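You operate a simulated robot arm through the tools that you are given. There is no shell and no other tool. Be economical: measure what you need, move in short steps, check, and stop when the job is done.

The job below is to be done with a simulated robot arm. You get a single attempt, and the scene is never put back.

## Task
Take the strainer basket from the top of the trolley and put it on the yellow alarm cover. Put the black threaded pipe on the yellow card. Take the brass threaded pipe and put it on the filter stand under the drain spout. Stack the bottle that says "site" from the top of the steel bench on top of the bottle marked "LAB". Take the brass pipe fitting from the top of the steel bench and put it on the top of the blue tank. Take the red-handled tray on the top of the steel bench and put it away on the left end of the side bench. Put the silver threaded pipe on the top of the steel bench away on the top of the trolley. Do these in any order. Set down upright: black threaded pipe, brass threaded pipe, silver threaded pipe.

Only the result counts: the job must be done as asked and must still hold three seconds after the hand-in. Knocking over, shifting, dropping, spilling or breaking anything else fails it. A push-on lid holds only when it is set on centred and level and pressed home; a screw cap is set on level and turned clockwise until tight.

## Robot
A 7-joint arm with a two-finger parallel gripper on a trunk, on a base that drives. Base frame: it is fixed to the floor where the robot stands at the start and does not move with it; the origin is under the middle of the robot, x ahead of it, y to its left, z up; the surface under the hand at the start is at about z = 0.85. Lengths are in m, angles in rad, forces in N, time in s.
Its first joint turns from -2.897 to 2.897 rad. Places, roughly: black threaded pipe (5x4x6 cm) [0.6, 0.1, 0.9]; bottle [0, 1.5, 1]; brass pipe fitting (5x4x4 cm) [-0.2, 1.9, 0.9]; brass threaded pipe (5x4x6 cm) [0.6, 0.2, 0.9]; filter stand under the drain spout [2.8, -1.6, 0.7]; left end of the side bench [2.3, -1.8, 0.8]; red-handled tray (41x22x6 cm) [0, 2.1, 0.9]; silver threaded pipe (5x4x6 cm) [0.4, 1.8, 0.9]; strainer basket [0.75, 0, 0.75]; top of the blue tank [2.5, 4.7, 1.2]; top of the trolley (76x22 cm) [0.68, -0.02, 0.84]; yellow alarm cover [1.25, -2, 0.75]; yellow card [0.25, 2.25, 0.75]. Payload 4.4 kg.
The tool frame sits at the grasp point between the pads (the TCP): z along the fingers, y along the line on which they close. The tips reach 0.023 m beyond it. The gripper opens to 0.094 m. The fingers are 0.038 m wide and 0.01 m thick; the gripper's body (0.054 by 0.096 m) begins 0.039 m behind the TCP.
Orientation is told as [roll, pitch, yaw] about the base's x, y, z axes, in that order, counted from this pose: with the fingers straight down and closing along the base's y, the tool's x points along the base's -x, its y along +y and its z along -z.

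## Interface
- The arm moves only by the tool drive_tool. Its argument "increments" is a list of rows, each a list of 7 numbers: the shift along the tool's x, y, z in m, then the turn, a rotation vector about the tool's x, y, z in degrees, then the gripper command, from -1 (shut) to 1 (fully open), values between in proportion. In form: [[tx, ty, tz, rx, ry, rz, hand], ...]. A call has 1 to 8 rows; each row shifts and turns the commanded pose from where the row before left it, along the tool's axes as they then stand. Rows are played at 5 a second. More than 0.05 m and 0.15 rad between two rows, or a gripper value outside its range, and nothing of the call is played. A pose out of reach is approached as far as the arm can. The call stops where the force on the tool passes 40 N (or 10 N more than at its start, if that is more) or the arm is blocked; 0.2 s more then pass. Each finger travels about 0.108 m/s and halts on what it meets, pressing with about 33 N; the grip force reading is that of the motor and also rises with nothing between the fingers. The clock runs only during rows and for 0.2 s after the last one: add rows that do not move to give the fingers time. The reply holds the time, the measured pose of the TCP, the force on the tool along the base axes, the opening and the grip force, in the units named above and with some noise, with the torque about the TCP (base axes, N m) and any sound that the robot's microphone picked up.
- Cameras (640 x 400 px; columns grow to the right, rows downward): "scene" is now at [0.1756, 0.207, 1.4512]; the picture's right is [-0.37, -0.93, 0.00], its down [-0.68, 0.27, -0.68] and it looks along [0.63, -0.25, -0.73] (base axes); focal length 274 px, centre (320, 200). "wrist" rides on the gripper at [0.086, 0.016, -0.075] in the tool frame; the picture's right is [-0.18, 0.98, 0.00], its down [-0.58, -0.11, -0.81] and it looks along [-0.79, -0.15, 0.59] (tool axes); focal length 243 px, centre (320, 200). There is no depth. A picture from a camera that has moved, and an enlarged one, comes with that camera's place and axes in the base frame and with its lens.
- capture(camera): a new picture of that camera. It takes no simulated time.
- steer(legs): drives the robot by 1 to 6 legs, each [ahead, left, turn to the left] in m, m and rad, along the robot's own axes; the way and the turn of a leg run together, so that a leg with both is an arc; at most 1.5 m and 3.142 rad a leg. The arm and the cameras ride along, it lands a little off, and it stops where it bumps. It gives what a move gives.
- head_to(pan, tilt): turns the head with the scene camera to pan (to the left, within 2.094 rad either way) and tilt (down, from -0.506 to 1.204), counted from straight ahead of the robot. It gives what a move gives.
- close_up(camera, box): a new picture of the part [left, top, right, bottom] of that camera's present view, enlarged. It takes no simulated time.
- job_done(): hands the job in; it is judged then, once.

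Work in short steps. Places have to be worked out from the pictures, the camera data and where the tool is seen: move nearer, look again, correct. Check each grasp and each placing, and mend what went wrong. You have 207 turns and 184 pictures in all, those below and enlarged ones among them. Open the gripper and draw the arm clear of the work before you hand the job in, unless the task says otherwise; then end with one line.

The tools are called after "Call:" as name(argument=value, ...) on one line, values as JSON. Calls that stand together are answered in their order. drive_tool: Moves the arm, as the interface text tells. Its arguments: {"type":"object","properties":{"increments":{"type":"array"}},"required":["increments"]} The other tools are called the same way: steer (legs) drives the base; head_to (pan, tilt) turns the head that bears the scene camera; capture (camera) takes a picture; close_up (camera, box) takes an enlarged picture of a part of a camera's view; job_done () hands the job in.

At the start:

```text
clock: 0.0
position: [0.6316, 0.0652, 1.0924]
tcp_rot: [0.002, 0.001, 0.0]
wrist_force: [0.3, 0.7, -0.2]
moment: [-0.01, 0.01, 0.01]
opening: 0.094
grasp_force: 0.0
robot x, y, heading: [0.0008, -0.0011, 0.001]
head pan, tilt: [-0.38, 0.822]
```

scene: 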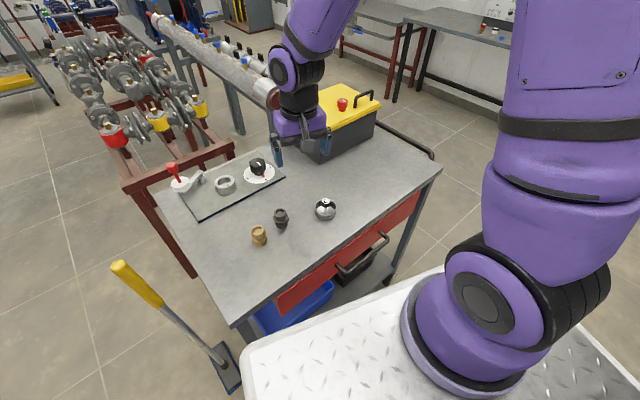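
wrist: 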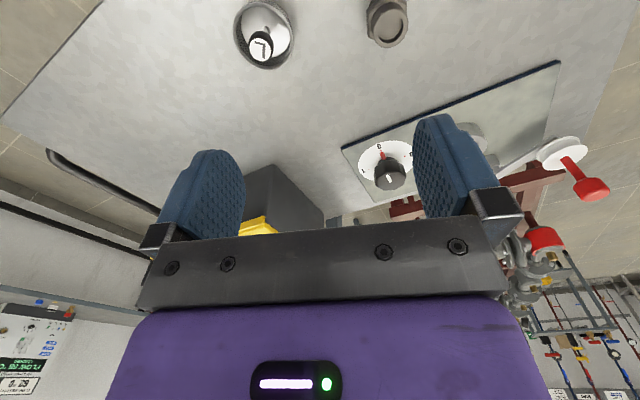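

The trolley in front holds brass and black pipes, and a shiny round thing that may be the strainer basket. I take enlarged views first.

Call:
close_up(camera="scene", box=[160, 80, 440, 280])

Call:
close_up(camera="scene", box=[240, 180, 360, 255])

```text
2.00 times, centred on (300, 180) of scene
camera zoom: at [0.1756, 0.207, 1.4512], right [-0.37, -0.93, 0.0], down [-0.68, 0.27, -0.68], along [0.63, -0.25, -0.73], focal length 547 px, centre (360, 240)
```

zoom: 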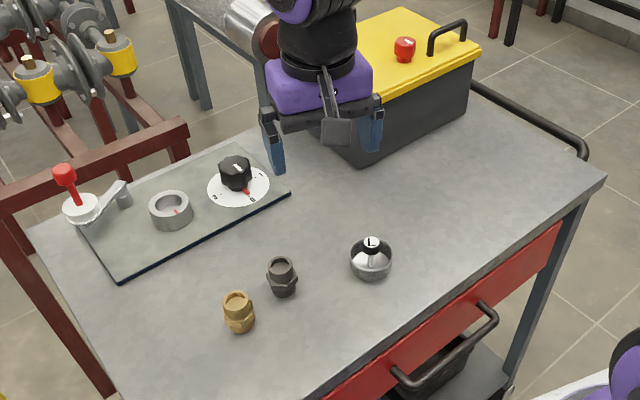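

```text
5.33 times, centred on (300, 218) of scene
camera zoom: at [0.1756, 0.207, 1.4512], right [-0.37, -0.93, 0.0], down [-0.68, 0.27, -0.68], along [0.63, -0.25, -0.73], focal length 1459 px, centre (427, 107)
```

zoom: 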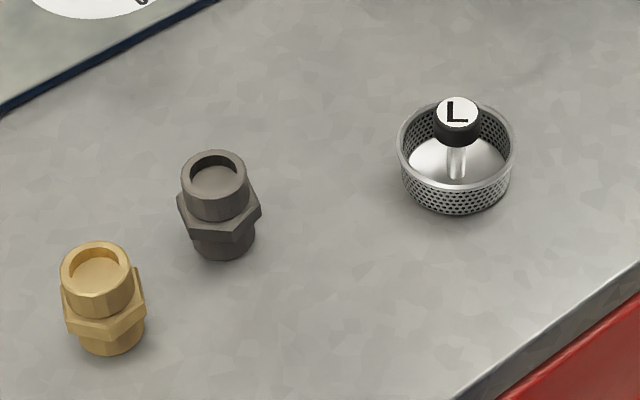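

The strainer basket has a knob on a stem. Now I survey the other places, starting on the left.

Call:
head_to(pan=1.5, tilt=0.35)

Call:
capture(camera="scene")

Call:
head_to(pan=-1.0, tilt=0.3)

Call:
capture(camera="scene")

Call:
head_to(pan=0.6, tilt=0.15)

Call:
capture(camera="scene")

```text
clock: 1.9
position: [0.6319, 0.0654, 1.092]
tcp_rot: [0.0, 0.0, 0.0]
wrist_force: [0.4, 0.3, -0.3]
moment: [-0.01, -0.02, 0.02]
opening: 0.0941
grasp_force: 0.0
robot x, y, heading: [0.001, -0.0005, 0.002]
head pan, tilt: [1.499, 0.351]
```

```text
179 pictures are left
camera scene: at [0.1084, 0.3294, 1.4927], right [1.0, -0.07, 0.0], down [-0.02, -0.34, -0.94], along [0.07, 0.94, -0.34], focal length 274 px, centre (320, 200)
```

scene: 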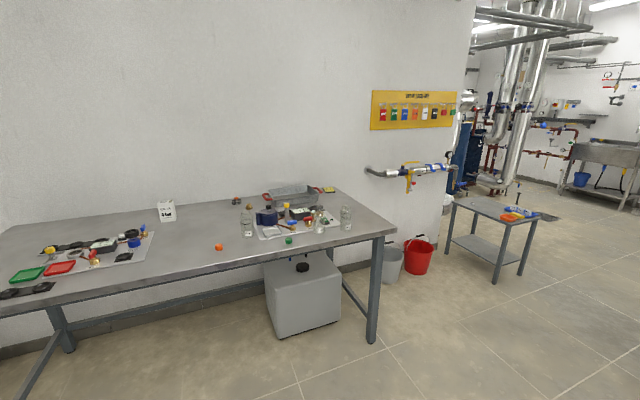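

```text
clock: 4.1
position: [0.6313, 0.0654, 1.093]
tcp_rot: [0.001, 0.0, 0.0]
wrist_force: [0.0, 0.6, -0.5]
moment: [0.05, 0.0, 0.0]
opening: 0.0942
grasp_force: 0.1
robot x, y, heading: [0.0025, -0.0004, 0.002]
head pan, tilt: [-1.0, 0.3]
```

```text
178 pictures are left
camera scene: at [0.1522, 0.1579, 1.4974], right [-0.84, -0.54, 0.0], down [-0.16, 0.25, -0.96], along [0.52, -0.8, -0.3], focal length 274 px, centre (320, 200)
```

scene: 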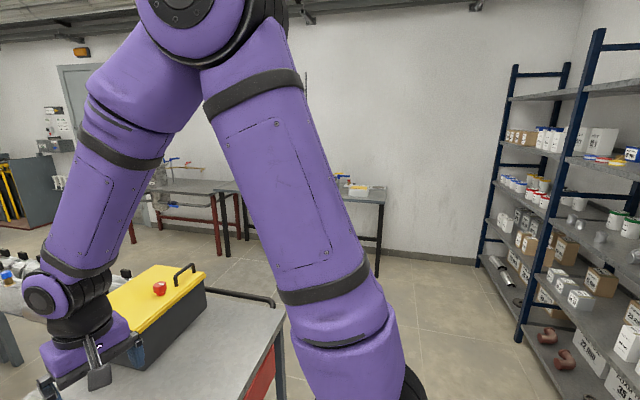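

```text
clock: 5.8
position: [0.6324, 0.0655, 1.0927]
tcp_rot: [0.0, -0.001, -0.001]
wrist_force: [-0.1, 0.2, -0.1]
moment: [0.02, -0.01, 0.01]
opening: 0.0939
grasp_force: 0.0
robot x, y, heading: [-0.003, 0.0004, 0.001]
head pan, tilt: [0.6, 0.15]
```

```text
177 pictures are left
camera scene: at [0.1783, 0.2888, 1.5114], right [0.56, -0.83, 0.0], down [-0.12, -0.08, -0.99], along [0.82, 0.56, -0.15], focal length 274 px, centre (320, 200)
```

scene: 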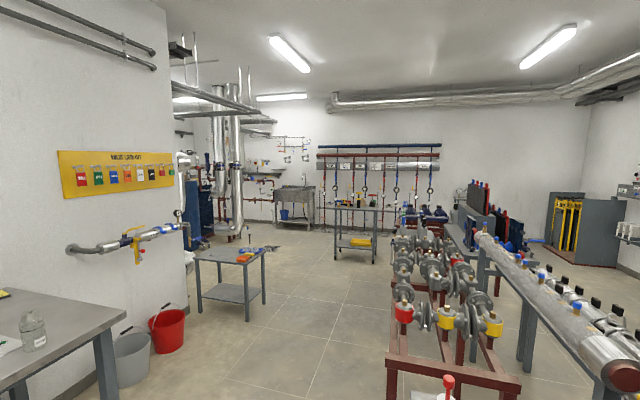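

Zoom on the blue tank region, then turn back to the steel bench and zoom there.

Call:
close_up(camera="scene", box=[160, 120, 300, 260])

Call:
head_to(pan=1.5, tilt=0.5)

Call:
close_up(camera="scene", box=[200, 110, 380, 220])

Call:
close_up(camera="scene", box=[0, 110, 200, 260])

```text
2.86 times, centred on (230, 190) of scene
camera zoom: at [0.1783, 0.2888, 1.5114], right [0.56, -0.83, 0.0], down [-0.12, -0.08, -0.99], along [0.82, 0.56, -0.15], focal length 781 px, centre (577, 229)
```

zoom: 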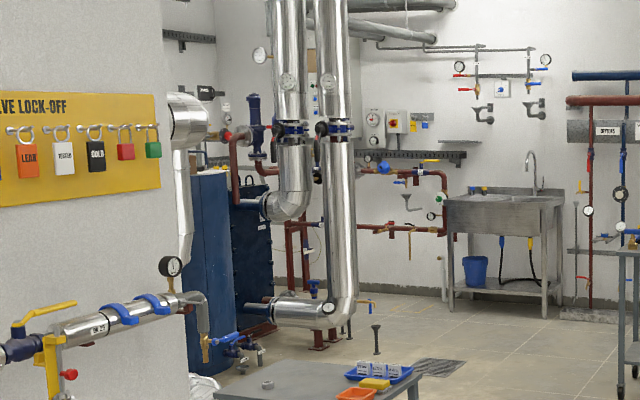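

```text
clock: 7.0
position: [0.6314, 0.0656, 1.093]
tcp_rot: [0.0, -0.001, 0.001]
wrist_force: [-0.1, -0.2, -0.1]
moment: [-0.02, 0.0, 0.01]
opening: 0.0937
grasp_force: 0.0
robot x, y, heading: [-0.0028, -0.0009, -0.0]
head pan, tilt: [1.499, 0.499]
```

```text
3.56 times, centred on (290, 165) of scene
camera zoom: at [0.1083, 0.3272, 1.479], right [1.0, -0.07, 0.0], down [-0.03, -0.48, -0.88], along [0.06, 0.88, -0.48], focal length 972 px, centre (427, 324)
```

zoom: 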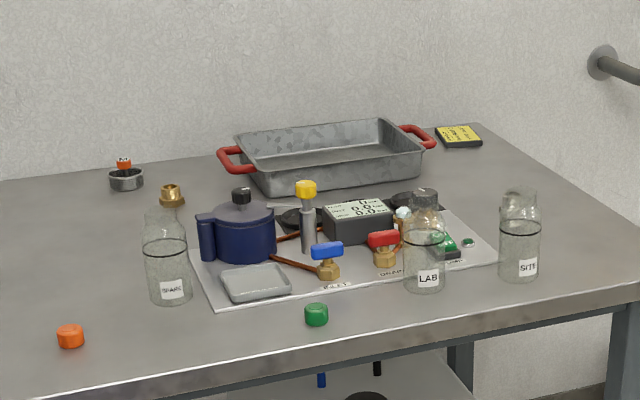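

```text
2.67 times, centred on (100, 185) of scene
camera zoom: at [0.1083, 0.3272, 1.479], right [1.0, -0.07, 0.0], down [-0.03, -0.48, -0.88], along [0.06, 0.88, -0.48], focal length 729 px, centre (907, 240)
```

zoom: 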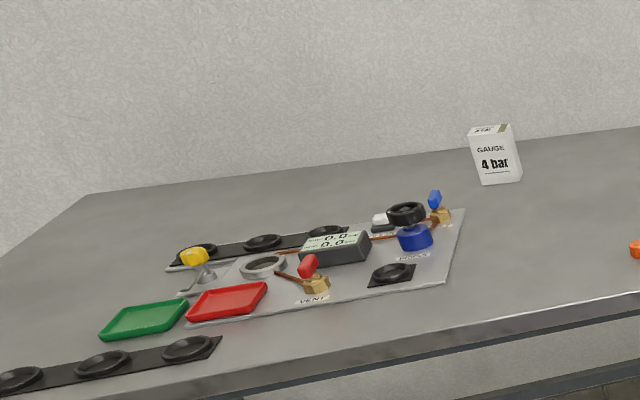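

The trolley basket's knob triangulates to about (0.633, 0.006), its top near z 0.91. I move above it and look again.

Call:
drive_tool(increments=[[0, -0.03, 0, 0, 0, 0, 0.2], [0, -0.03, 0.03, 0, 0, 0, 0.2], [0, 0, 0.05, 0, 0, 0, 0.2], [0, 0, 0.05, 0, 0, 0, 0.2], [0, 0, 0, 0, 0, 0, 0.2]])

Call:
capture(camera="wrist")

Call:
head_to(pan=-0.38, tilt=0.822)

Call:
close_up(camera="scene", box=[240, 140, 400, 240])

```text
clock: 8.2
position: [0.6306, 0.0039, 0.9612]
tcp_rot: [0.001, 0.001, 0.0]
wrist_force: [-0.4, -0.1, 0.5]
moment: [0.04, -0.01, 0.03]
opening: 0.0566
grasp_force: 0.1
robot x, y, heading: [-0.0028, 0.0021, -0.003]
head pan, tilt: [1.499, 0.499]
```

```text
173 pictures are left
camera wrist: at [0.5444, 0.0202, 1.0346], right [0.18, 0.98, 0.0], down [0.58, -0.11, 0.81], along [0.79, -0.15, -0.59], focal length 243 px, centre (320, 200)
```

wrist: 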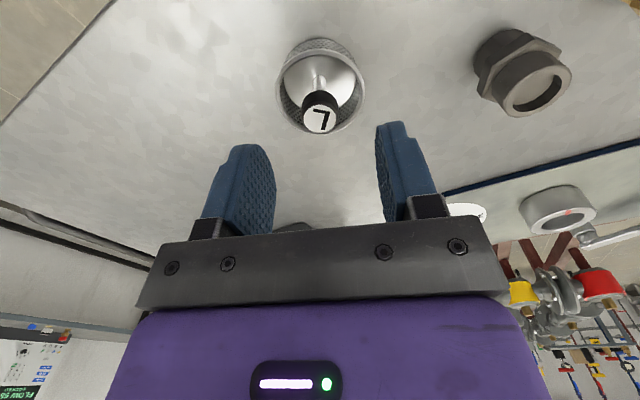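

```text
clock: 10.0
position: [0.632, 0.0049, 0.9613]
tcp_rot: [0.0, 0.002, -0.001]
wrist_force: [0.1, 0.3, 0.8]
moment: [-0.01, -0.03, 0.02]
opening: 0.0563
grasp_force: 0.0
robot x, y, heading: [-0.0021, 0.0029, -0.0]
head pan, tilt: [-0.38, 0.822]
```

```text
4.00 times, centred on (320, 190) of scene
camera zoom: at [0.1756, 0.207, 1.4512], right [-0.37, -0.93, 0.0], down [-0.68, 0.27, -0.68], along [0.63, -0.25, -0.73], focal length 1094 px, centre (320, 240)
```

zoom: 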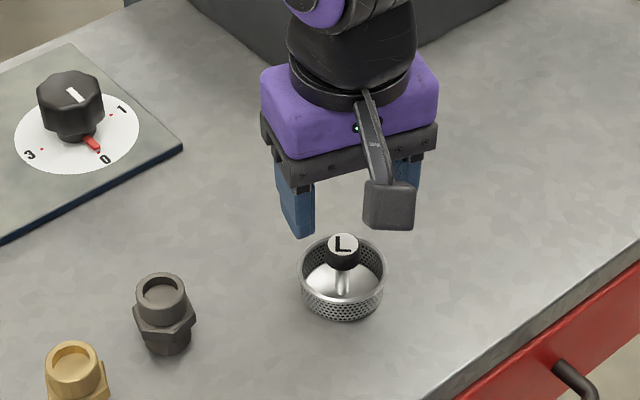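

The knob sits right under the TCP. I go down 0.055 and close.

Call:
drive_tool(increments=[[0, 0, 0.03, 0, 0, 0, 0.1], [0, 0, 0.025, 0, 0, 0, 0.1], [0, 0, 0, 0, 0, 0, 0.1]])

Call:
close_up(camera="scene", box=[260, 160, 380, 235])

Call:
capture(camera="wrist")

```text
clock: 10.8
position: [0.6309, 0.0054, 0.907]
tcp_rot: [0.001, -0.001, 0.0]
wrist_force: [-0.2, -0.1, 0.6]
moment: [0.01, 0.03, 0.01]
opening: 0.0517
grasp_force: 0.1
robot x, y, heading: [-0.0004, 0.0026, -0.004]
head pan, tilt: [-0.38, 0.822]
```

```text
5.33 times, centred on (320, 198) of scene
camera zoom: at [0.1755, 0.2069, 1.4512], right [-0.37, -0.93, 0.0], down [-0.68, 0.27, -0.68], along [0.63, -0.25, -0.73], focal length 1459 px, centre (320, 213)
```

zoom: 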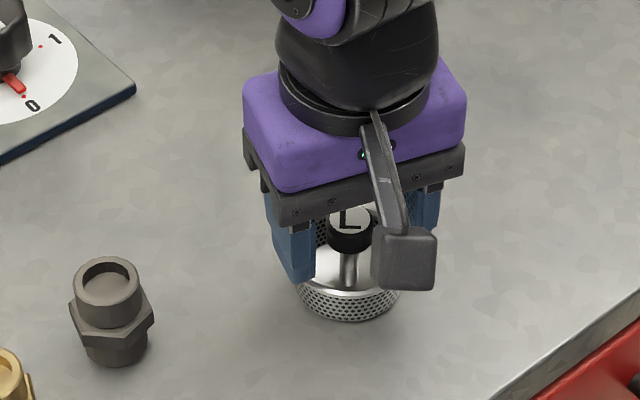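

```text
170 pictures are left
camera wrist: at [0.5451, 0.0209, 0.9803], right [0.18, 0.98, 0.0], down [0.58, -0.11, 0.81], along [0.79, -0.15, -0.59], focal length 243 px, centre (320, 200)
```

wrist: 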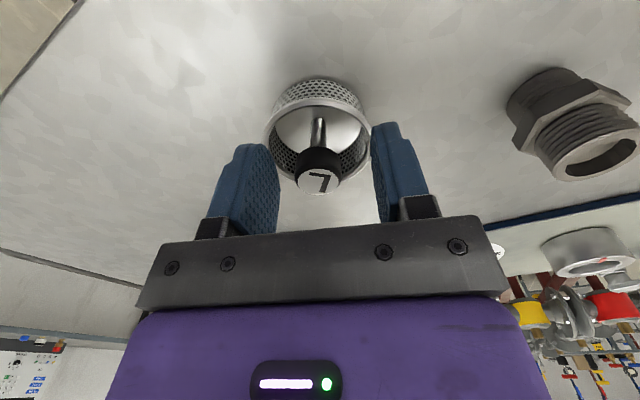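

Centred on the knob. I lower 4 mm and close.

Call:
drive_tool(increments=[[0, 0, 0, 0, 0, 0, -0.4], [0, 0, 0.004, 0, 0, 0, -1], [0, 0, 0, 0, 0, 0, -1], [0, 0, 0, 0, 0, 0, -1]])

Call:
drive_tool(increments=[[0, 0, -0.03, 0, 0, 0, -1], [0, 0, -0.05, 0, 0, 0, -1], [0, 0, -0.05, 0, 0, 0, -1], [0, 0, -0.05, 0, 0, 0, -1]])

Call:
capture(camera="wrist")

```text
clock: 11.8
position: [0.6315, 0.0045, 0.9033]
tcp_rot: [0.0, -0.001, 0.0]
wrist_force: [4.4, -1.6, 31.8]
moment: [-0.02, -0.45, -0.01]
opening: 0.0235
grasp_force: 33.0
robot x, y, heading: [0.0015, 0.0021, 0.003]
head pan, tilt: [-0.38, 0.822]
```

```text
clock: 12.8
position: [0.6327, 0.0067, 1.0808]
tcp_rot: [-0.001, 0.003, -0.001]
wrist_force: [0.1, -1.1, -1.7]
moment: [0.01, 0.05, -0.01]
opening: 0.0237
grasp_force: 33.0
robot x, y, heading: [0.0011, -0.0042, -0.002]
head pan, tilt: [-0.38, 0.822]
```

```text
169 pictures are left
camera wrist: at [0.5455, 0.0222, 1.1541], right [0.18, 0.98, 0.0], down [0.58, -0.11, 0.81], along [0.79, -0.15, -0.59], focal length 243 px, centre (320, 200)
```

wrist: 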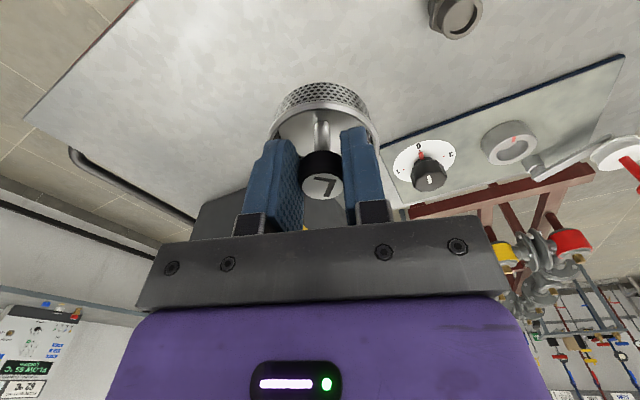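

The basket is held. Before driving I look at the right side of the room and down near the base.

Call:
head_to(pan=-1.57, tilt=0.6)

Call:
capture(camera="scene")

Call:
head_to(pan=-2.09, tilt=0.6)

Call:
capture(camera="scene")

Call:
head_to(pan=0.4, tilt=1.2)

Call:
capture(camera="scene")

```text
clock: 14.2
position: [0.6327, 0.0059, 1.0814]
tcp_rot: [-0.002, 0.0, 0.001]
wrist_force: [0.3, 0.1, -0.9]
moment: [0.01, 0.02, -0.01]
opening: 0.0237
grasp_force: 32.3
robot x, y, heading: [-0.0011, -0.0025, -0.002]
head pan, tilt: [-1.571, 0.6]
```

```text
168 pictures are left
camera scene: at [0.1018, 0.1481, 1.4699], right [-1.0, 0.0, 0.0], down [0.0, 0.57, -0.82], along [0.0, -0.82, -0.57], focal length 274 px, centre (320, 200)
```

scene: 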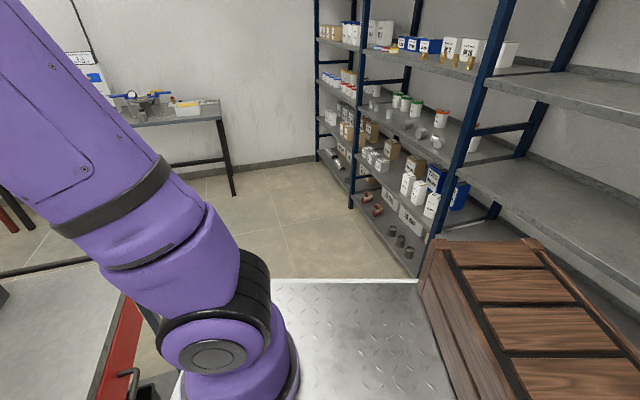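

```text
clock: 15.2
position: [0.6317, 0.0061, 1.0798]
tcp_rot: [0.0, 0.0, -0.001]
wrist_force: [-0.3, -0.2, -1.2]
moment: [-0.02, 0.03, 0.0]
opening: 0.0235
grasp_force: 33.5
robot x, y, heading: [0.0012, 0.0025, 0.003]
head pan, tilt: [-2.089, 0.6]
```

```text
167 pictures are left
camera scene: at [0.058, 0.1597, 1.4699], right [-0.87, 0.49, 0.0], down [0.28, 0.49, -0.83], along [-0.41, -0.72, -0.56], focal length 274 px, centre (320, 200)
```

scene: 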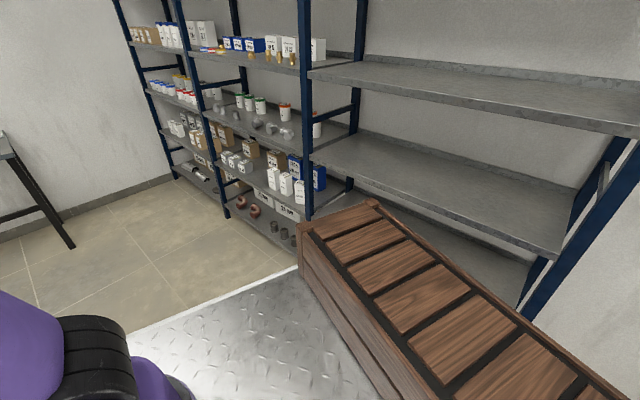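

```text
clock: 17.4
position: [0.6322, 0.0055, 1.0796]
tcp_rot: [-0.001, 0.001, 0.0]
wrist_force: [-0.4, 0.4, -1.2]
moment: [0.02, -0.01, 0.0]
opening: 0.0239
grasp_force: 32.9
robot x, y, heading: [-0.0001, 0.0018, 0.001]
head pan, tilt: [0.4, 1.201]
```

```text
166 pictures are left
camera scene: at [0.1533, 0.2582, 1.4253], right [0.39, -0.92, 0.0], down [-0.86, -0.36, -0.36], along [0.33, 0.14, -0.93], focal length 274 px, centre (320, 200)
```

scene: 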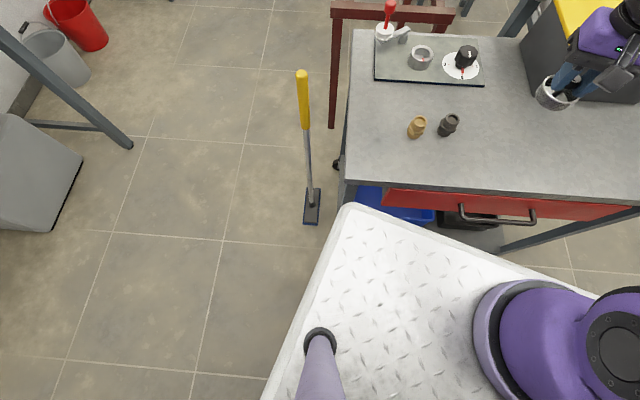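

The surroundings are clear enough: shelf on the right, and a crate riding on the robot's rear. I back off, turn right and drive toward the side benches.

Call:
steer(legs=[[-0.3, 0, 0], [0, 0, -1.571], [0.8, 0.3, 0]])

Call:
head_to(pan=0.5, tilt=0.5)

Call:
capture(camera="scene")

Call:
head_to(pan=2.0, tilt=0.7)

Call:
capture(camera="scene")

```text
clock: 20.6
position: [0.3274, -0.1113, 1.0799]
tcp_rot: [0.0, 0.002, -0.186]
wrist_force: [-0.3, 0.4, -1.0]
moment: [0.0, -0.02, -0.01]
opening: 0.0236
grasp_force: 32.8
robot x, y, heading: [-0.2945, -0.0022, -0.187]
head pan, tilt: [0.4, 1.201]
stopped in leg 2: the robot was blocked; the commanded pose is now the measured one
```

```text
clock: 21.6
position: [0.3268, -0.1106, 1.0807]
tcp_rot: [0.001, 0.001, -0.184]
wrist_force: [0.6, 0.9, -1.7]
moment: [0.0, 0.01, 0.02]
opening: 0.0236
grasp_force: 32.9
robot x, y, heading: [-0.2964, -0.0002, -0.182]
head pan, tilt: [0.499, 0.499]
```

```text
165 pictures are left
camera scene: at [-0.0658, 0.2407, 1.4789], right [0.31, -0.95, 0.0], down [-0.46, -0.15, -0.88], along [0.83, 0.27, -0.48], focal length 274 px, centre (320, 200)
```

scene: 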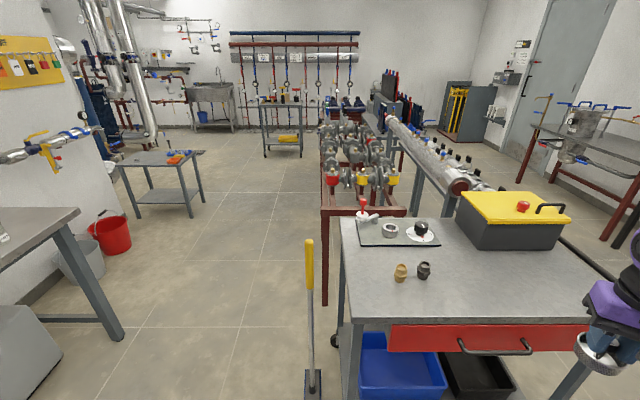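

```text
clock: 23.2
position: [0.3274, -0.111, 1.0809]
tcp_rot: [0.002, 0.0, -0.185]
wrist_force: [0.1, 0.0, -0.6]
moment: [0.02, 0.02, -0.01]
opening: 0.0235
grasp_force: 32.9
robot x, y, heading: [-0.2946, -0.0021, -0.186]
head pan, tilt: [2.0, 0.7]
```

```text
164 pictures are left
camera scene: at [-0.1728, 0.295, 1.4613], right [0.97, 0.24, 0.0], down [0.16, -0.62, -0.77], along [-0.18, 0.74, -0.64], focal length 274 px, centre (320, 200)
```

scene: 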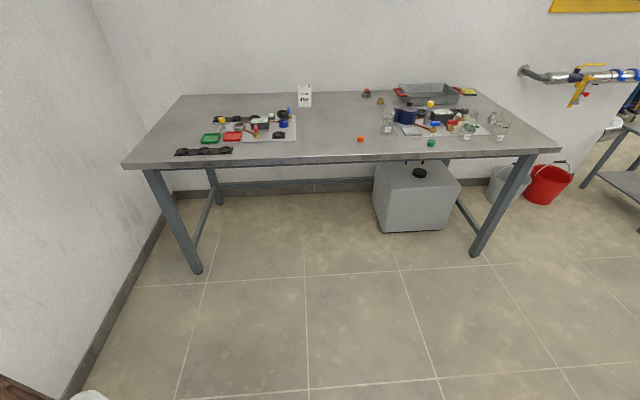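

Something blocked the turn, probably the wooden crate standing behind on the floor. I look there.

Call:
head_to(pan=-1.7, tilt=0.9)

Call:
capture(camera="scene")

Call:
head_to(pan=-2.09, tilt=0.9)

Call:
capture(camera="scene")

Call:
head_to(pan=2.09, tilt=1.1)

Call:
capture(camera="scene")

```text
clock: 26.3
position: [0.3282, -0.1112, 1.0808]
tcp_rot: [0.001, 0.0, -0.186]
wrist_force: [-0.1, 0.1, -0.4]
moment: [0.03, 0.0, 0.03]
opening: 0.0235
grasp_force: 33.2
robot x, y, heading: [-0.2947, -0.0004, -0.182]
head pan, tilt: [-1.7, 0.901]
```

```text
163 pictures are left
camera scene: at [-0.1756, 0.1408, 1.4451], right [-0.95, 0.31, 0.0], down [0.24, 0.75, -0.62], along [-0.19, -0.59, -0.78], focal length 274 px, centre (320, 200)
```

scene: 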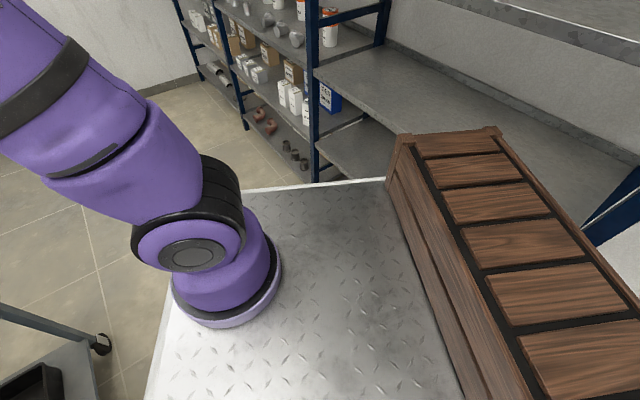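

```text
clock: 27.1
position: [0.3273, -0.1122, 1.0807]
tcp_rot: [-0.002, 0.0, -0.185]
wrist_force: [0.3, 0.6, -1.1]
moment: [0.0, 0.0, -0.01]
opening: 0.0237
grasp_force: 32.8
robot x, y, heading: [-0.2986, -0.0009, -0.184]
head pan, tilt: [-2.089, 0.901]
```

```text
162 pictures are left
camera scene: at [-0.2011, 0.1549, 1.4451], right [-0.76, 0.65, 0.0], down [0.51, 0.6, -0.62], along [-0.4, -0.47, -0.78], focal length 274 px, centre (320, 200)
```

scene: 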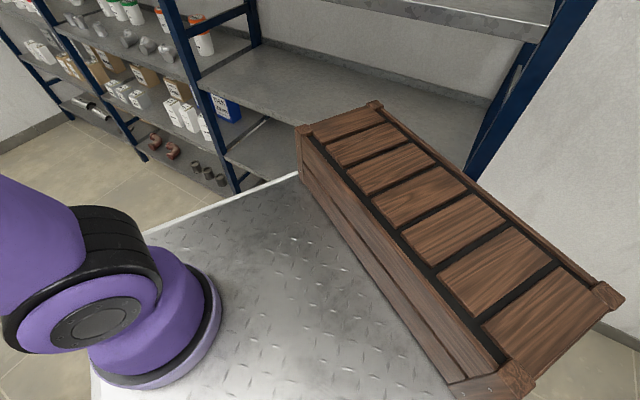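

```text
clock: 30.5
position: [0.3276, -0.1124, 1.0812]
tcp_rot: [-0.001, 0.0, -0.186]
wrist_force: [0.2, -0.2, -0.7]
moment: [0.06, 0.0, 0.01]
opening: 0.0235
grasp_force: 32.4
robot x, y, heading: [-0.2937, 0.0036, -0.187]
head pan, tilt: [2.089, 1.1]
```

```text
161 pictures are left
camera scene: at [-0.173, 0.2722, 1.4313], right [0.94, 0.33, 0.0], down [0.29, -0.84, -0.45], along [-0.15, 0.43, -0.89], focal length 274 px, centre (320, 200)
```

scene: 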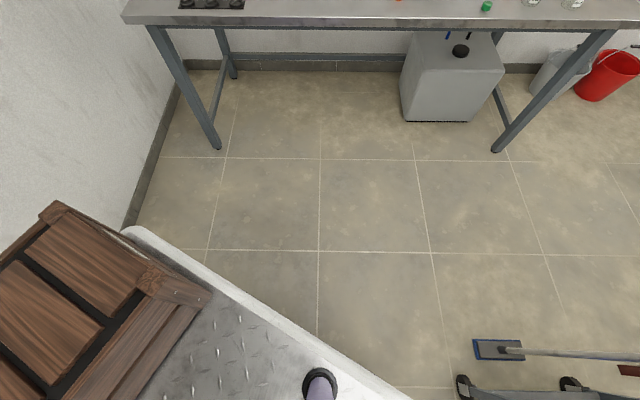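

The crate rides on the robot and the platform is compact, so it's unclear what blocked. I look closely at the front right and right side.

Call:
head_to(pan=-0.5, tilt=1.1)

Call:
capture(camera="scene")

Call:
head_to(pan=-1.2, tilt=0.9)

Call:
capture(camera="scene")

```text
clock: 32.9
position: [0.3283, -0.1103, 1.0818]
tcp_rot: [0.001, 0.001, -0.185]
wrist_force: [-0.4, -0.1, -1.4]
moment: [0.0, 0.01, 0.02]
opening: 0.0236
grasp_force: 33.1
robot x, y, heading: [-0.2942, -0.0, -0.182]
head pan, tilt: [-0.499, 1.1]
```

```text
160 pictures are left
camera scene: at [-0.1034, 0.1727, 1.4313], right [-0.63, -0.78, 0.0], down [-0.69, 0.56, -0.45], along [0.35, -0.29, -0.89], focal length 274 px, centre (320, 200)
```

scene: 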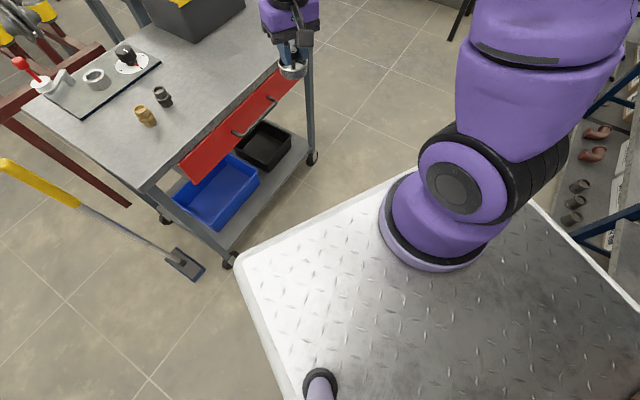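

```text
clock: 33.9
position: [0.3277, -0.1108, 1.0796]
tcp_rot: [-0.001, 0.0, -0.185]
wrist_force: [0.0, 0.0, -0.7]
moment: [-0.02, 0.02, 0.01]
opening: 0.0236
grasp_force: 33.7
robot x, y, heading: [-0.2976, 0.0001, -0.186]
head pan, tilt: [-1.201, 0.901]
```

```text
159 pictures are left
camera scene: at [-0.1383, 0.1384, 1.4451], right [-0.98, -0.19, 0.0], down [-0.15, 0.77, -0.62], along [0.11, -0.61, -0.78], focal length 274 px, centre (320, 200)
```

scene: 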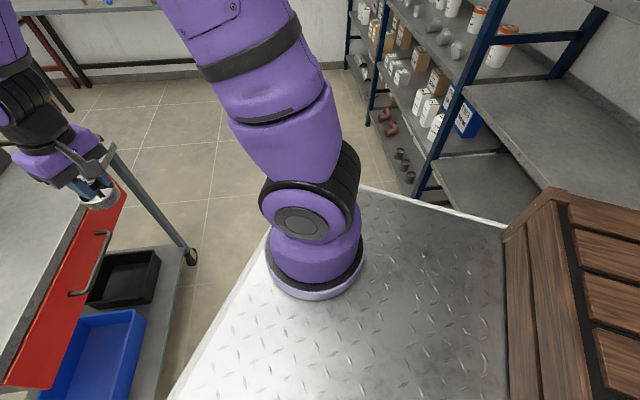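

Nothing visible blocks. I try a smaller turn, moving slightly ahead-left for clearance from the shelf.

Call:
steer(legs=[[0.1, 0.05, 0], [0, 0, -0.5]])

```text
clock: 36.6
position: [0.3048, -0.3678, 1.0807]
tcp_rot: [0.001, -0.001, -0.688]
wrist_force: [-0.8, 0.1, -1.5]
moment: [0.02, 0.0, -0.03]
opening: 0.0237
grasp_force: 33.1
robot x, y, heading: [-0.1871, 0.0299, -0.686]
head pan, tilt: [-1.201, 0.901]
```

The turn works away from the shelf. I move into the gap right of the trolley, turn to face the side bench, and look.

Call:
steer(legs=[[0.55, -0.3, 0], [0, 0, -0.885], [0.5, 0, 0]])

Call:
head_to(pan=0.7, tilt=0.35)

Call:
capture(camera="scene")

Call:
head_to(pan=2.0, tilt=0.7)

Call:
capture(camera="scene")

```text
clock: 44.9
position: [0.0352, -1.6771, 1.0811]
tcp_rot: [0.0, 0.001, -1.581]
wrist_force: [0.5, 0.8, -1.2]
moment: [0.0, 0.03, 0.0]
opening: 0.0235
grasp_force: 32.6
robot x, y, heading: [0.0372, -1.0453, -1.578]
head pan, tilt: [-1.201, 0.901]
```

```text
clock: 46.7
position: [0.0347, -1.6791, 1.081]
tcp_rot: [0.001, 0.0, -1.584]
wrist_force: [0.0, -0.5, -2.1]
moment: [0.01, 0.0, 0.01]
opening: 0.0234
grasp_force: 33.0
robot x, y, heading: [0.0402, -1.0454, -1.584]
head pan, tilt: [0.7, 0.351]
```

```text
158 pictures are left
camera scene: at [0.3303, -1.2189, 1.4927], right [-0.77, -0.63, 0.0], down [-0.22, 0.27, -0.94], along [0.6, -0.73, -0.34], focal length 274 px, centre (320, 200)
```

scene: 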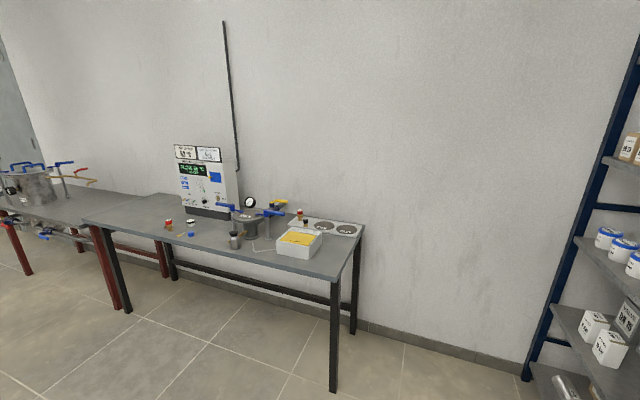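

```text
clock: 48.2
position: [0.0347, -1.677, 1.08]
tcp_rot: [0.0, -0.001, -1.584]
wrist_force: [-0.7, 0.0, -0.8]
moment: [0.02, 0.04, -0.03]
opening: 0.0236
grasp_force: 32.8
robot x, y, heading: [0.0358, -1.0478, -1.587]
head pan, tilt: [2.0, 0.7]
```

```text
157 pictures are left
camera scene: at [0.3489, -1.1126, 1.4613], right [0.4, -0.91, 0.0], down [-0.59, -0.26, -0.77], along [0.7, 0.31, -0.64], focal length 274 px, centre (320, 200)
```

scene: 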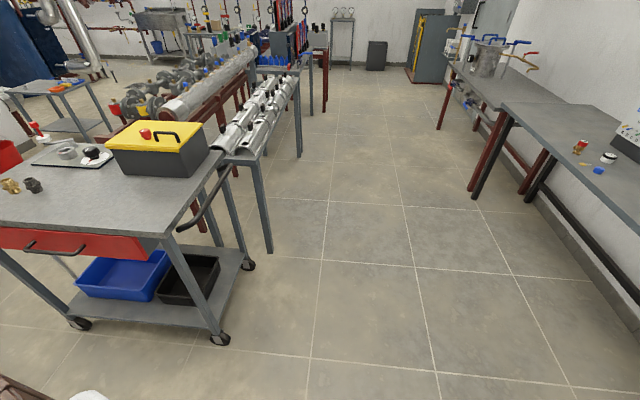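

A wide aisle opens ahead. I zoom on the bench to identify the yellow alarm cover.

Call:
head_to(pan=0.7, tilt=0.35)

Call:
close_up(camera="scene", box=[150, 180, 370, 290])

Call:
close_up(camera="scene", box=[0, 130, 180, 260])

```text
clock: 49.7
position: [0.0343, -1.6771, 1.0803]
tcp_rot: [0.0, -0.001, -1.583]
wrist_force: [0.1, 0.5, -1.2]
moment: [0.0, 0.03, -0.01]
opening: 0.0235
grasp_force: 33.3
robot x, y, heading: [0.0376, -1.0446, -1.586]
head pan, tilt: [0.7, 0.351]
```

```text
2.91 times, centred on (260, 235) of scene
camera zoom: at [0.3304, -1.2189, 1.4927], right [-0.77, -0.64, 0.0], down [-0.22, 0.27, -0.94], along [0.6, -0.72, -0.34], focal length 796 px, centre (494, 98)
```

zoom: 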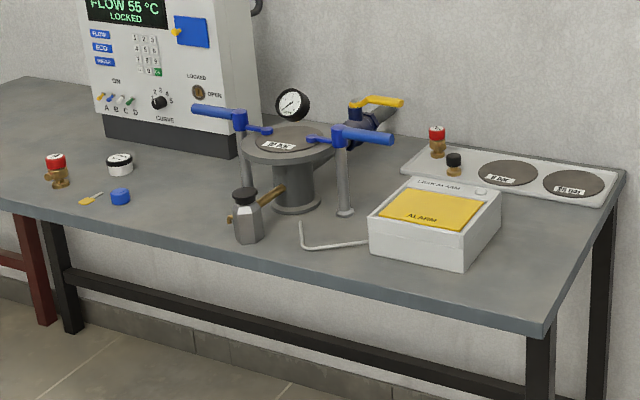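

```text
3.08 times, centred on (90, 195) of scene
camera zoom: at [0.3304, -1.2189, 1.4927], right [-0.77, -0.64, 0.0], down [-0.22, 0.27, -0.94], along [0.6, -0.72, -0.34], focal length 842 px, centre (1028, 215)
```

zoom: 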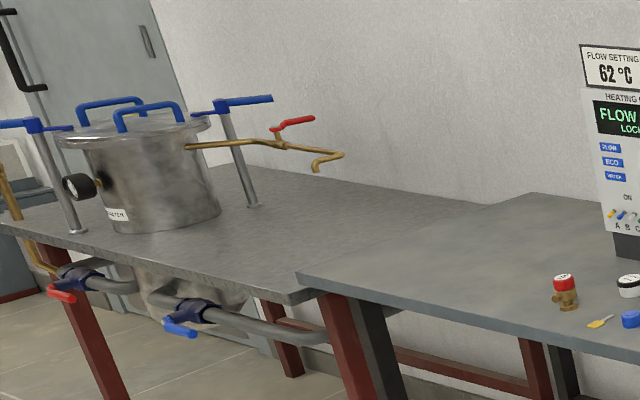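

The alarm cover is the yellow panel on the white box near (1.15, -2.05). I strafe along and stop a bit short, then look.

Call:
steer(legs=[[0.0, 1.1, 0.01], [0.2, 0, 0]])

Call:
head_to(pan=-0.2, tilt=0.75)

Call:
capture(camera="scene")

Call:
capture(camera="wrist")

```text
clock: 56.5
position: [1.1397, -1.8836, 1.079]
tcp_rot: [0.0, 0.001, -1.569]
wrist_force: [-0.5, 0.6, -1.3]
moment: [0.01, 0.01, 0.0]
opening: 0.0235
grasp_force: 33.2
robot x, y, heading: [1.1319, -1.2515, -1.57]
head pan, tilt: [0.7, 0.351]
```

```text
clock: 57.7
position: [1.1401, -1.8835, 1.0806]
tcp_rot: [-0.001, 0.004, -1.571]
wrist_force: [-0.3, 0.0, -1.2]
moment: [-0.03, 0.0, -0.01]
opening: 0.0235
grasp_force: 33.5
robot x, y, heading: [1.1347, -1.2516, -1.57]
head pan, tilt: [-0.201, 0.75]
```

```text
154 pictures are left
camera scene: at [1.3526, -1.4311, 1.4571], right [-0.98, 0.2, 0.0], down [0.13, 0.67, -0.73], along [-0.14, -0.72, -0.68], focal length 274 px, centre (320, 200)
```

scene: 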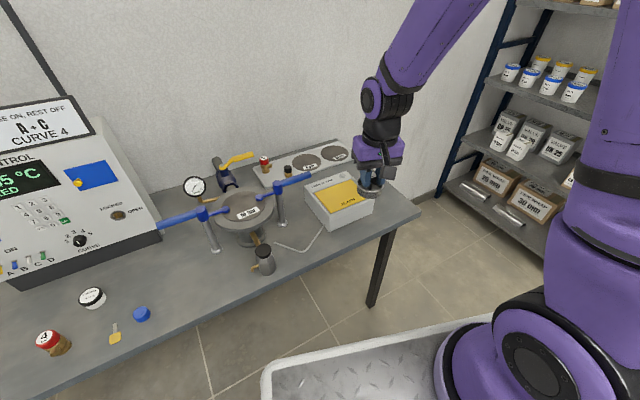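

```text
153 pictures are left
camera wrist: at [1.1547, -1.7973, 1.1539], right [0.98, -0.18, 0.0], down [-0.11, -0.58, 0.81], along [-0.15, -0.79, -0.59], focal length 243 px, centre (320, 200)
```

wrist: 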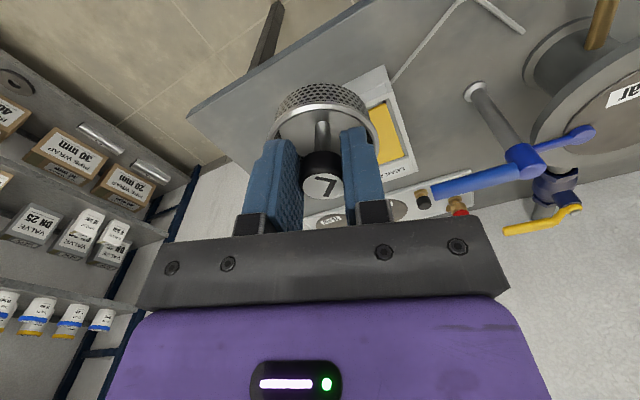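

I zoom to locate the yellow panel's corners.

Call:
close_up(camera="scene", box=[280, 140, 440, 240])

Call:
close_up(camera="wrist", box=[240, 40, 480, 240])

```text
4.00 times, centred on (360, 190) of scene
camera zoom: at [1.3526, -1.4311, 1.4571], right [-0.98, 0.2, 0.0], down [0.13, 0.67, -0.73], along [-0.14, -0.72, -0.68], focal length 1094 px, centre (160, 240)
```

zoom: 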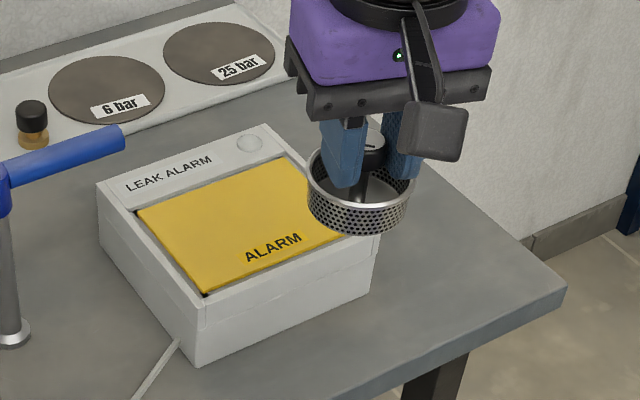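

```text
2.00 times, centred on (360, 140) of wrist
camera zoom: at [1.1547, -1.7973, 1.1539], right [0.98, -0.18, 0.0], down [-0.11, -0.58, 0.81], along [-0.15, -0.79, -0.59], focal length 485 px, centre (240, 320)
```

zoom: 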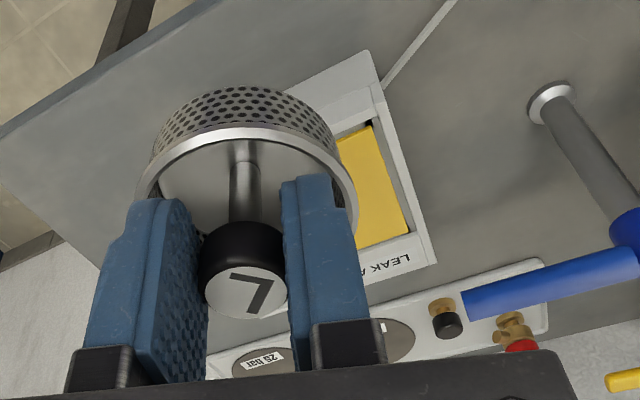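

The panel centre works out at (1.157, -2.054), surface z about 0.867. I move over it at height, then descend partway.

Call:
drive_tool(increments=[[-0.045, 0.006, 0, 0, 0, 0, -1], [-0.045, 0.006, 0, 0, 0, 0, -1], [-0.045, 0.005, 0, 0, 0, 0, -1], [-0.036, 0, 0, 0, 0, 0, -1], [0, 0, 0.05, 0, 0, 0, -1], [0, 0, 0.04, 0, 0, 0, -1], [0, 0, 0.025, 0, 0, 0, -1], [0, 0, 0, 0, 0, 0, -1]])

Call:
close_up(camera="scene", box=[280, 140, 440, 240])

Call:
close_up(camera="wrist", box=[200, 40, 440, 240])

```text
clock: 59.5
position: [1.155, -2.0553, 0.9655]
tcp_rot: [0.001, -0.002, -1.569]
wrist_force: [-0.5, -0.7, -0.3]
moment: [0.0, 0.0, -0.01]
opening: 0.0233
grasp_force: 33.1
robot x, y, heading: [1.1329, -1.2476, -1.571]
head pan, tilt: [-0.201, 0.75]
```

```text
4.00 times, centred on (360, 190) of scene
camera zoom: at [1.3526, -1.431, 1.457], right [-0.98, 0.2, 0.0], down [0.14, 0.67, -0.73], along [-0.15, -0.72, -0.68], focal length 1094 px, centre (160, 240)
```

zoom: 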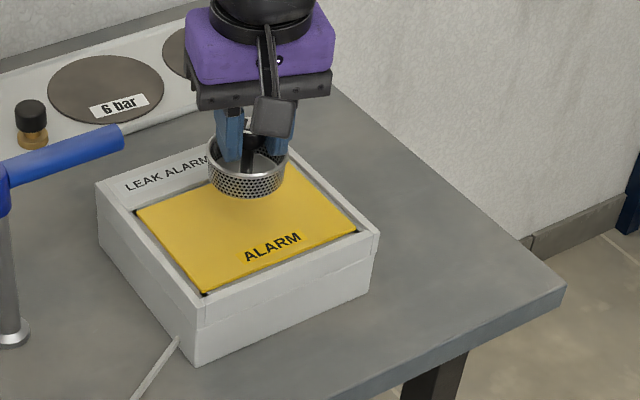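

```text
2.00 times, centred on (320, 140) of wrist
camera zoom: at [1.1704, -1.9689, 1.0387], right [0.98, -0.18, 0.0], down [-0.11, -0.58, 0.81], along [-0.15, -0.79, -0.59], focal length 485 px, centre (320, 320)
```

zoom: 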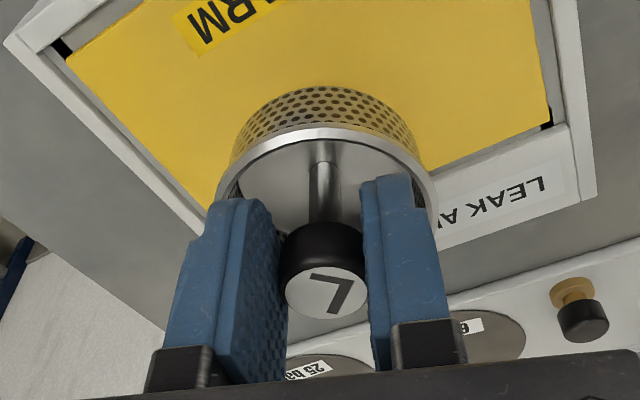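

Aligned with the panel centre. I lower in small steps.

Call:
drive_tool(increments=[[0, 0, 0.015, 0, 0, 0, -1], [0, 0, 0.01, 0, 0, 0, -1], [0, 0, 0.004, 0, 0, 0, -1], [0, 0, 0, 0, 0, 0, -1]])

Call:
close_up(camera="scene", box=[300, 150, 396, 210])

```text
clock: 60.5
position: [1.1561, -2.0544, 0.9364]
tcp_rot: [0.001, 0.001, -1.568]
wrist_force: [-0.5, 0.1, -1.4]
moment: [0.02, -0.03, 0.0]
opening: 0.0234
grasp_force: 33.2
robot x, y, heading: [1.1355, -1.2511, -1.569]
head pan, tilt: [-0.201, 0.75]
```

```text
6.67 times, centred on (348, 180) of scene
camera zoom: at [1.3526, -1.4311, 1.457], right [-0.98, 0.2, 0.0], down [0.14, 0.67, -0.73], along [-0.15, -0.72, -0.68], focal length 1823 px, centre (133, 333)
```

zoom: 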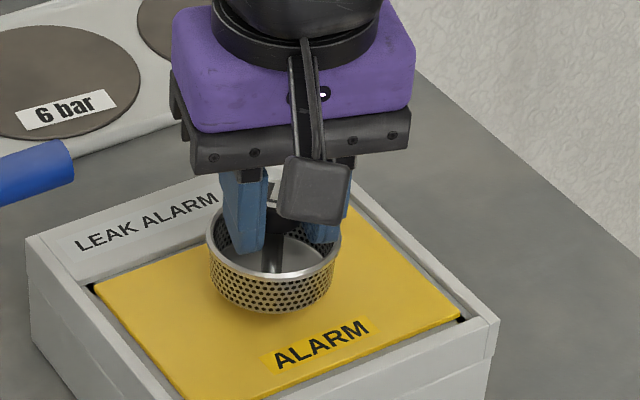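

Still a small gap. I lower in 2 mm steps until contact.

Call:
drive_tool(increments=[[0, 0, 0.002, 0, 0, 0, -1], [0, 0, 0.002, 0, 0, 0, -1], [0, 0, 0, 0, 0, 0, -1]])

Call:
drive_tool(increments=[[0, 0, 0.002, 0, 0, 0, -1], [0, 0, 0, 0, 0, 0, -1]])

Call:
drive_tool(increments=[[0, 0, 0.002, 0, 0, 0, -1], [0, 0, 0, 0, 0, 0, -1]])

Call:
close_up(camera="scene", box=[300, 150, 396, 210])

```text
clock: 61.3
position: [1.1556, -2.055, 0.9315]
tcp_rot: [0.0, -0.001, -1.568]
wrist_force: [-0.6, -0.6, -0.6]
moment: [-0.02, -0.03, 0.0]
opening: 0.0236
grasp_force: 32.9
robot x, y, heading: [1.1329, -1.2487, -1.568]
head pan, tilt: [-0.201, 0.75]
```

```text
clock: 61.9
position: [1.1567, -2.0545, 0.9309]
tcp_rot: [0.0, 0.0, -1.57]
wrist_force: [-0.2, -1.0, -0.2]
moment: [0.07, 0.03, -0.01]
opening: 0.0236
grasp_force: 33.0
robot x, y, heading: [1.132, -1.2542, -1.569]
head pan, tilt: [-0.201, 0.75]
```

```text
clock: 62.5
position: [1.1563, -2.0556, 0.9291]
tcp_rot: [-0.001, 0.001, -1.569]
wrist_force: [-0.6, 0.0, -0.8]
moment: [-0.01, 0.0, 0.02]
opening: 0.0235
grasp_force: 33.0
robot x, y, heading: [1.1358, -1.2522, -1.566]
head pan, tilt: [-0.201, 0.75]
```

```text
6.67 times, centred on (348, 180) of scene
camera zoom: at [1.3526, -1.4311, 1.457], right [-0.98, 0.2, 0.0], down [0.14, 0.67, -0.73], along [-0.15, -0.72, -0.68], focal length 1823 px, centre (133, 333)
```

zoom: 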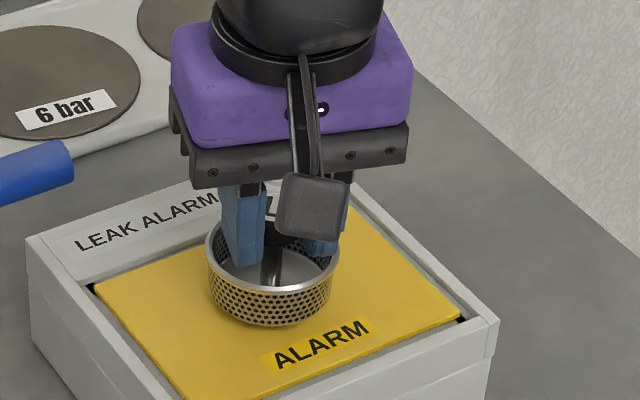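

Still no contact force. I keep lowering in small steps.

Call:
drive_tool(increments=[[0, 0, 0.002, 0, 0, 0, -1], [0, 0, 0.002, 0, 0, 0, -1], [0, 0, 0, 0, 0, 0, -1]])

Call:
drive_tool(increments=[[0, 0, 0.002, 0, 0, 0, -1], [0, 0, 0, 0, 0, 0, -1]])

Call:
drive_tool(increments=[[0, 0, 0.002, 0, 0, 0, -1], [0, 0, 0, 0, 0, 0, -1]])

Call:
close_up(camera="scene", box=[300, 150, 396, 210])

```text
clock: 63.3
position: [1.1572, -2.0544, 0.9241]
tcp_rot: [-0.001, 0.0, -1.569]
wrist_force: [-0.3, 0.0, 1.4]
moment: [-0.04, 0.02, -0.01]
opening: 0.0235
grasp_force: 32.8
robot x, y, heading: [1.1304, -1.2506, -1.566]
head pan, tilt: [-0.201, 0.75]
```

```text
clock: 63.9
position: [1.1566, -2.0552, 0.9241]
tcp_rot: [0.0, -0.002, -1.569]
wrist_force: [0.2, 2.4, 29.1]
moment: [-0.17, 0.05, 0.01]
opening: 0.0234
grasp_force: 33.1
robot x, y, heading: [1.1296, -1.2502, -1.569]
head pan, tilt: [-0.201, 0.75]
```

```text
clock: 64.5
position: [1.1563, -2.0552, 0.9213]
tcp_rot: [0.001, -0.003, -1.567]
wrist_force: [0.9, -0.9, 32.3]
moment: [-0.37, -0.05, 0.03]
opening: 0.0237
grasp_force: 33.1
robot x, y, heading: [1.1315, -1.254, -1.568]
head pan, tilt: [-0.201, 0.75]
```

```text
6.67 times, centred on (348, 180) of scene
camera zoom: at [1.3526, -1.43, 1.4572], right [-0.98, 0.2, 0.0], down [0.14, 0.67, -0.73], along [-0.15, -0.72, -0.68], focal length 1823 px, centre (133, 333)
```

zoom: 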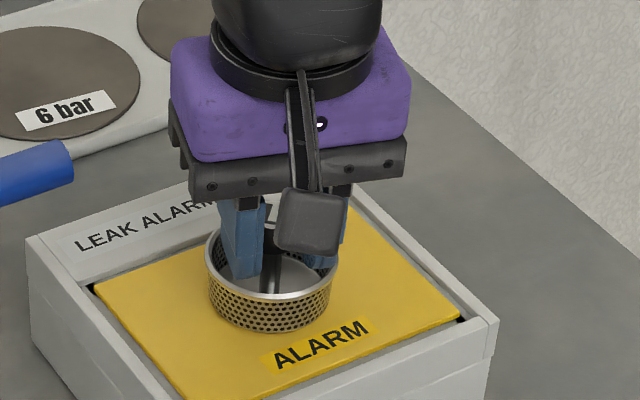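

Contact made. I ease up 2 mm, open slightly so the fingers don't touch the rim, and rise.

Call:
drive_tool(increments=[[0, 0, -0.003, 0, 0, 0, -1], [0, 0, 0, 0, 0, 0, -0.25], [0, 0, 0, 0, 0, 0, -0.25], [0, 0, -0.015, 0, 0, 0, -0.25], [0, 0, -0.03, 0, 0, 0, -0.25], [0, 0, -0.05, 0, 0, 0, 0], [0, 0, -0.05, 0, 0, 0, 0.5]])

Call:
close_up(camera="scene", box=[280, 140, 440, 240])

```text
clock: 66.1
position: [1.1567, -2.0545, 1.0674]
tcp_rot: [0.0, 0.003, -1.571]
wrist_force: [0.2, -1.1, -0.3]
moment: [0.01, 0.01, -0.01]
opening: 0.0702
grasp_force: 0.1
robot x, y, heading: [1.1312, -1.2547, -1.571]
head pan, tilt: [-0.201, 0.75]
```

```text
4.00 times, centred on (360, 190) of scene
camera zoom: at [1.3526, -1.4317, 1.4569], right [-0.98, 0.2, 0.0], down [0.14, 0.67, -0.73], along [-0.14, -0.72, -0.68], focal length 1094 px, centre (160, 240)
```

zoom: 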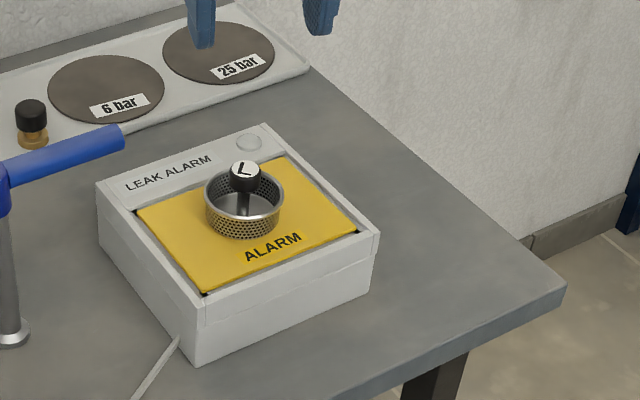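

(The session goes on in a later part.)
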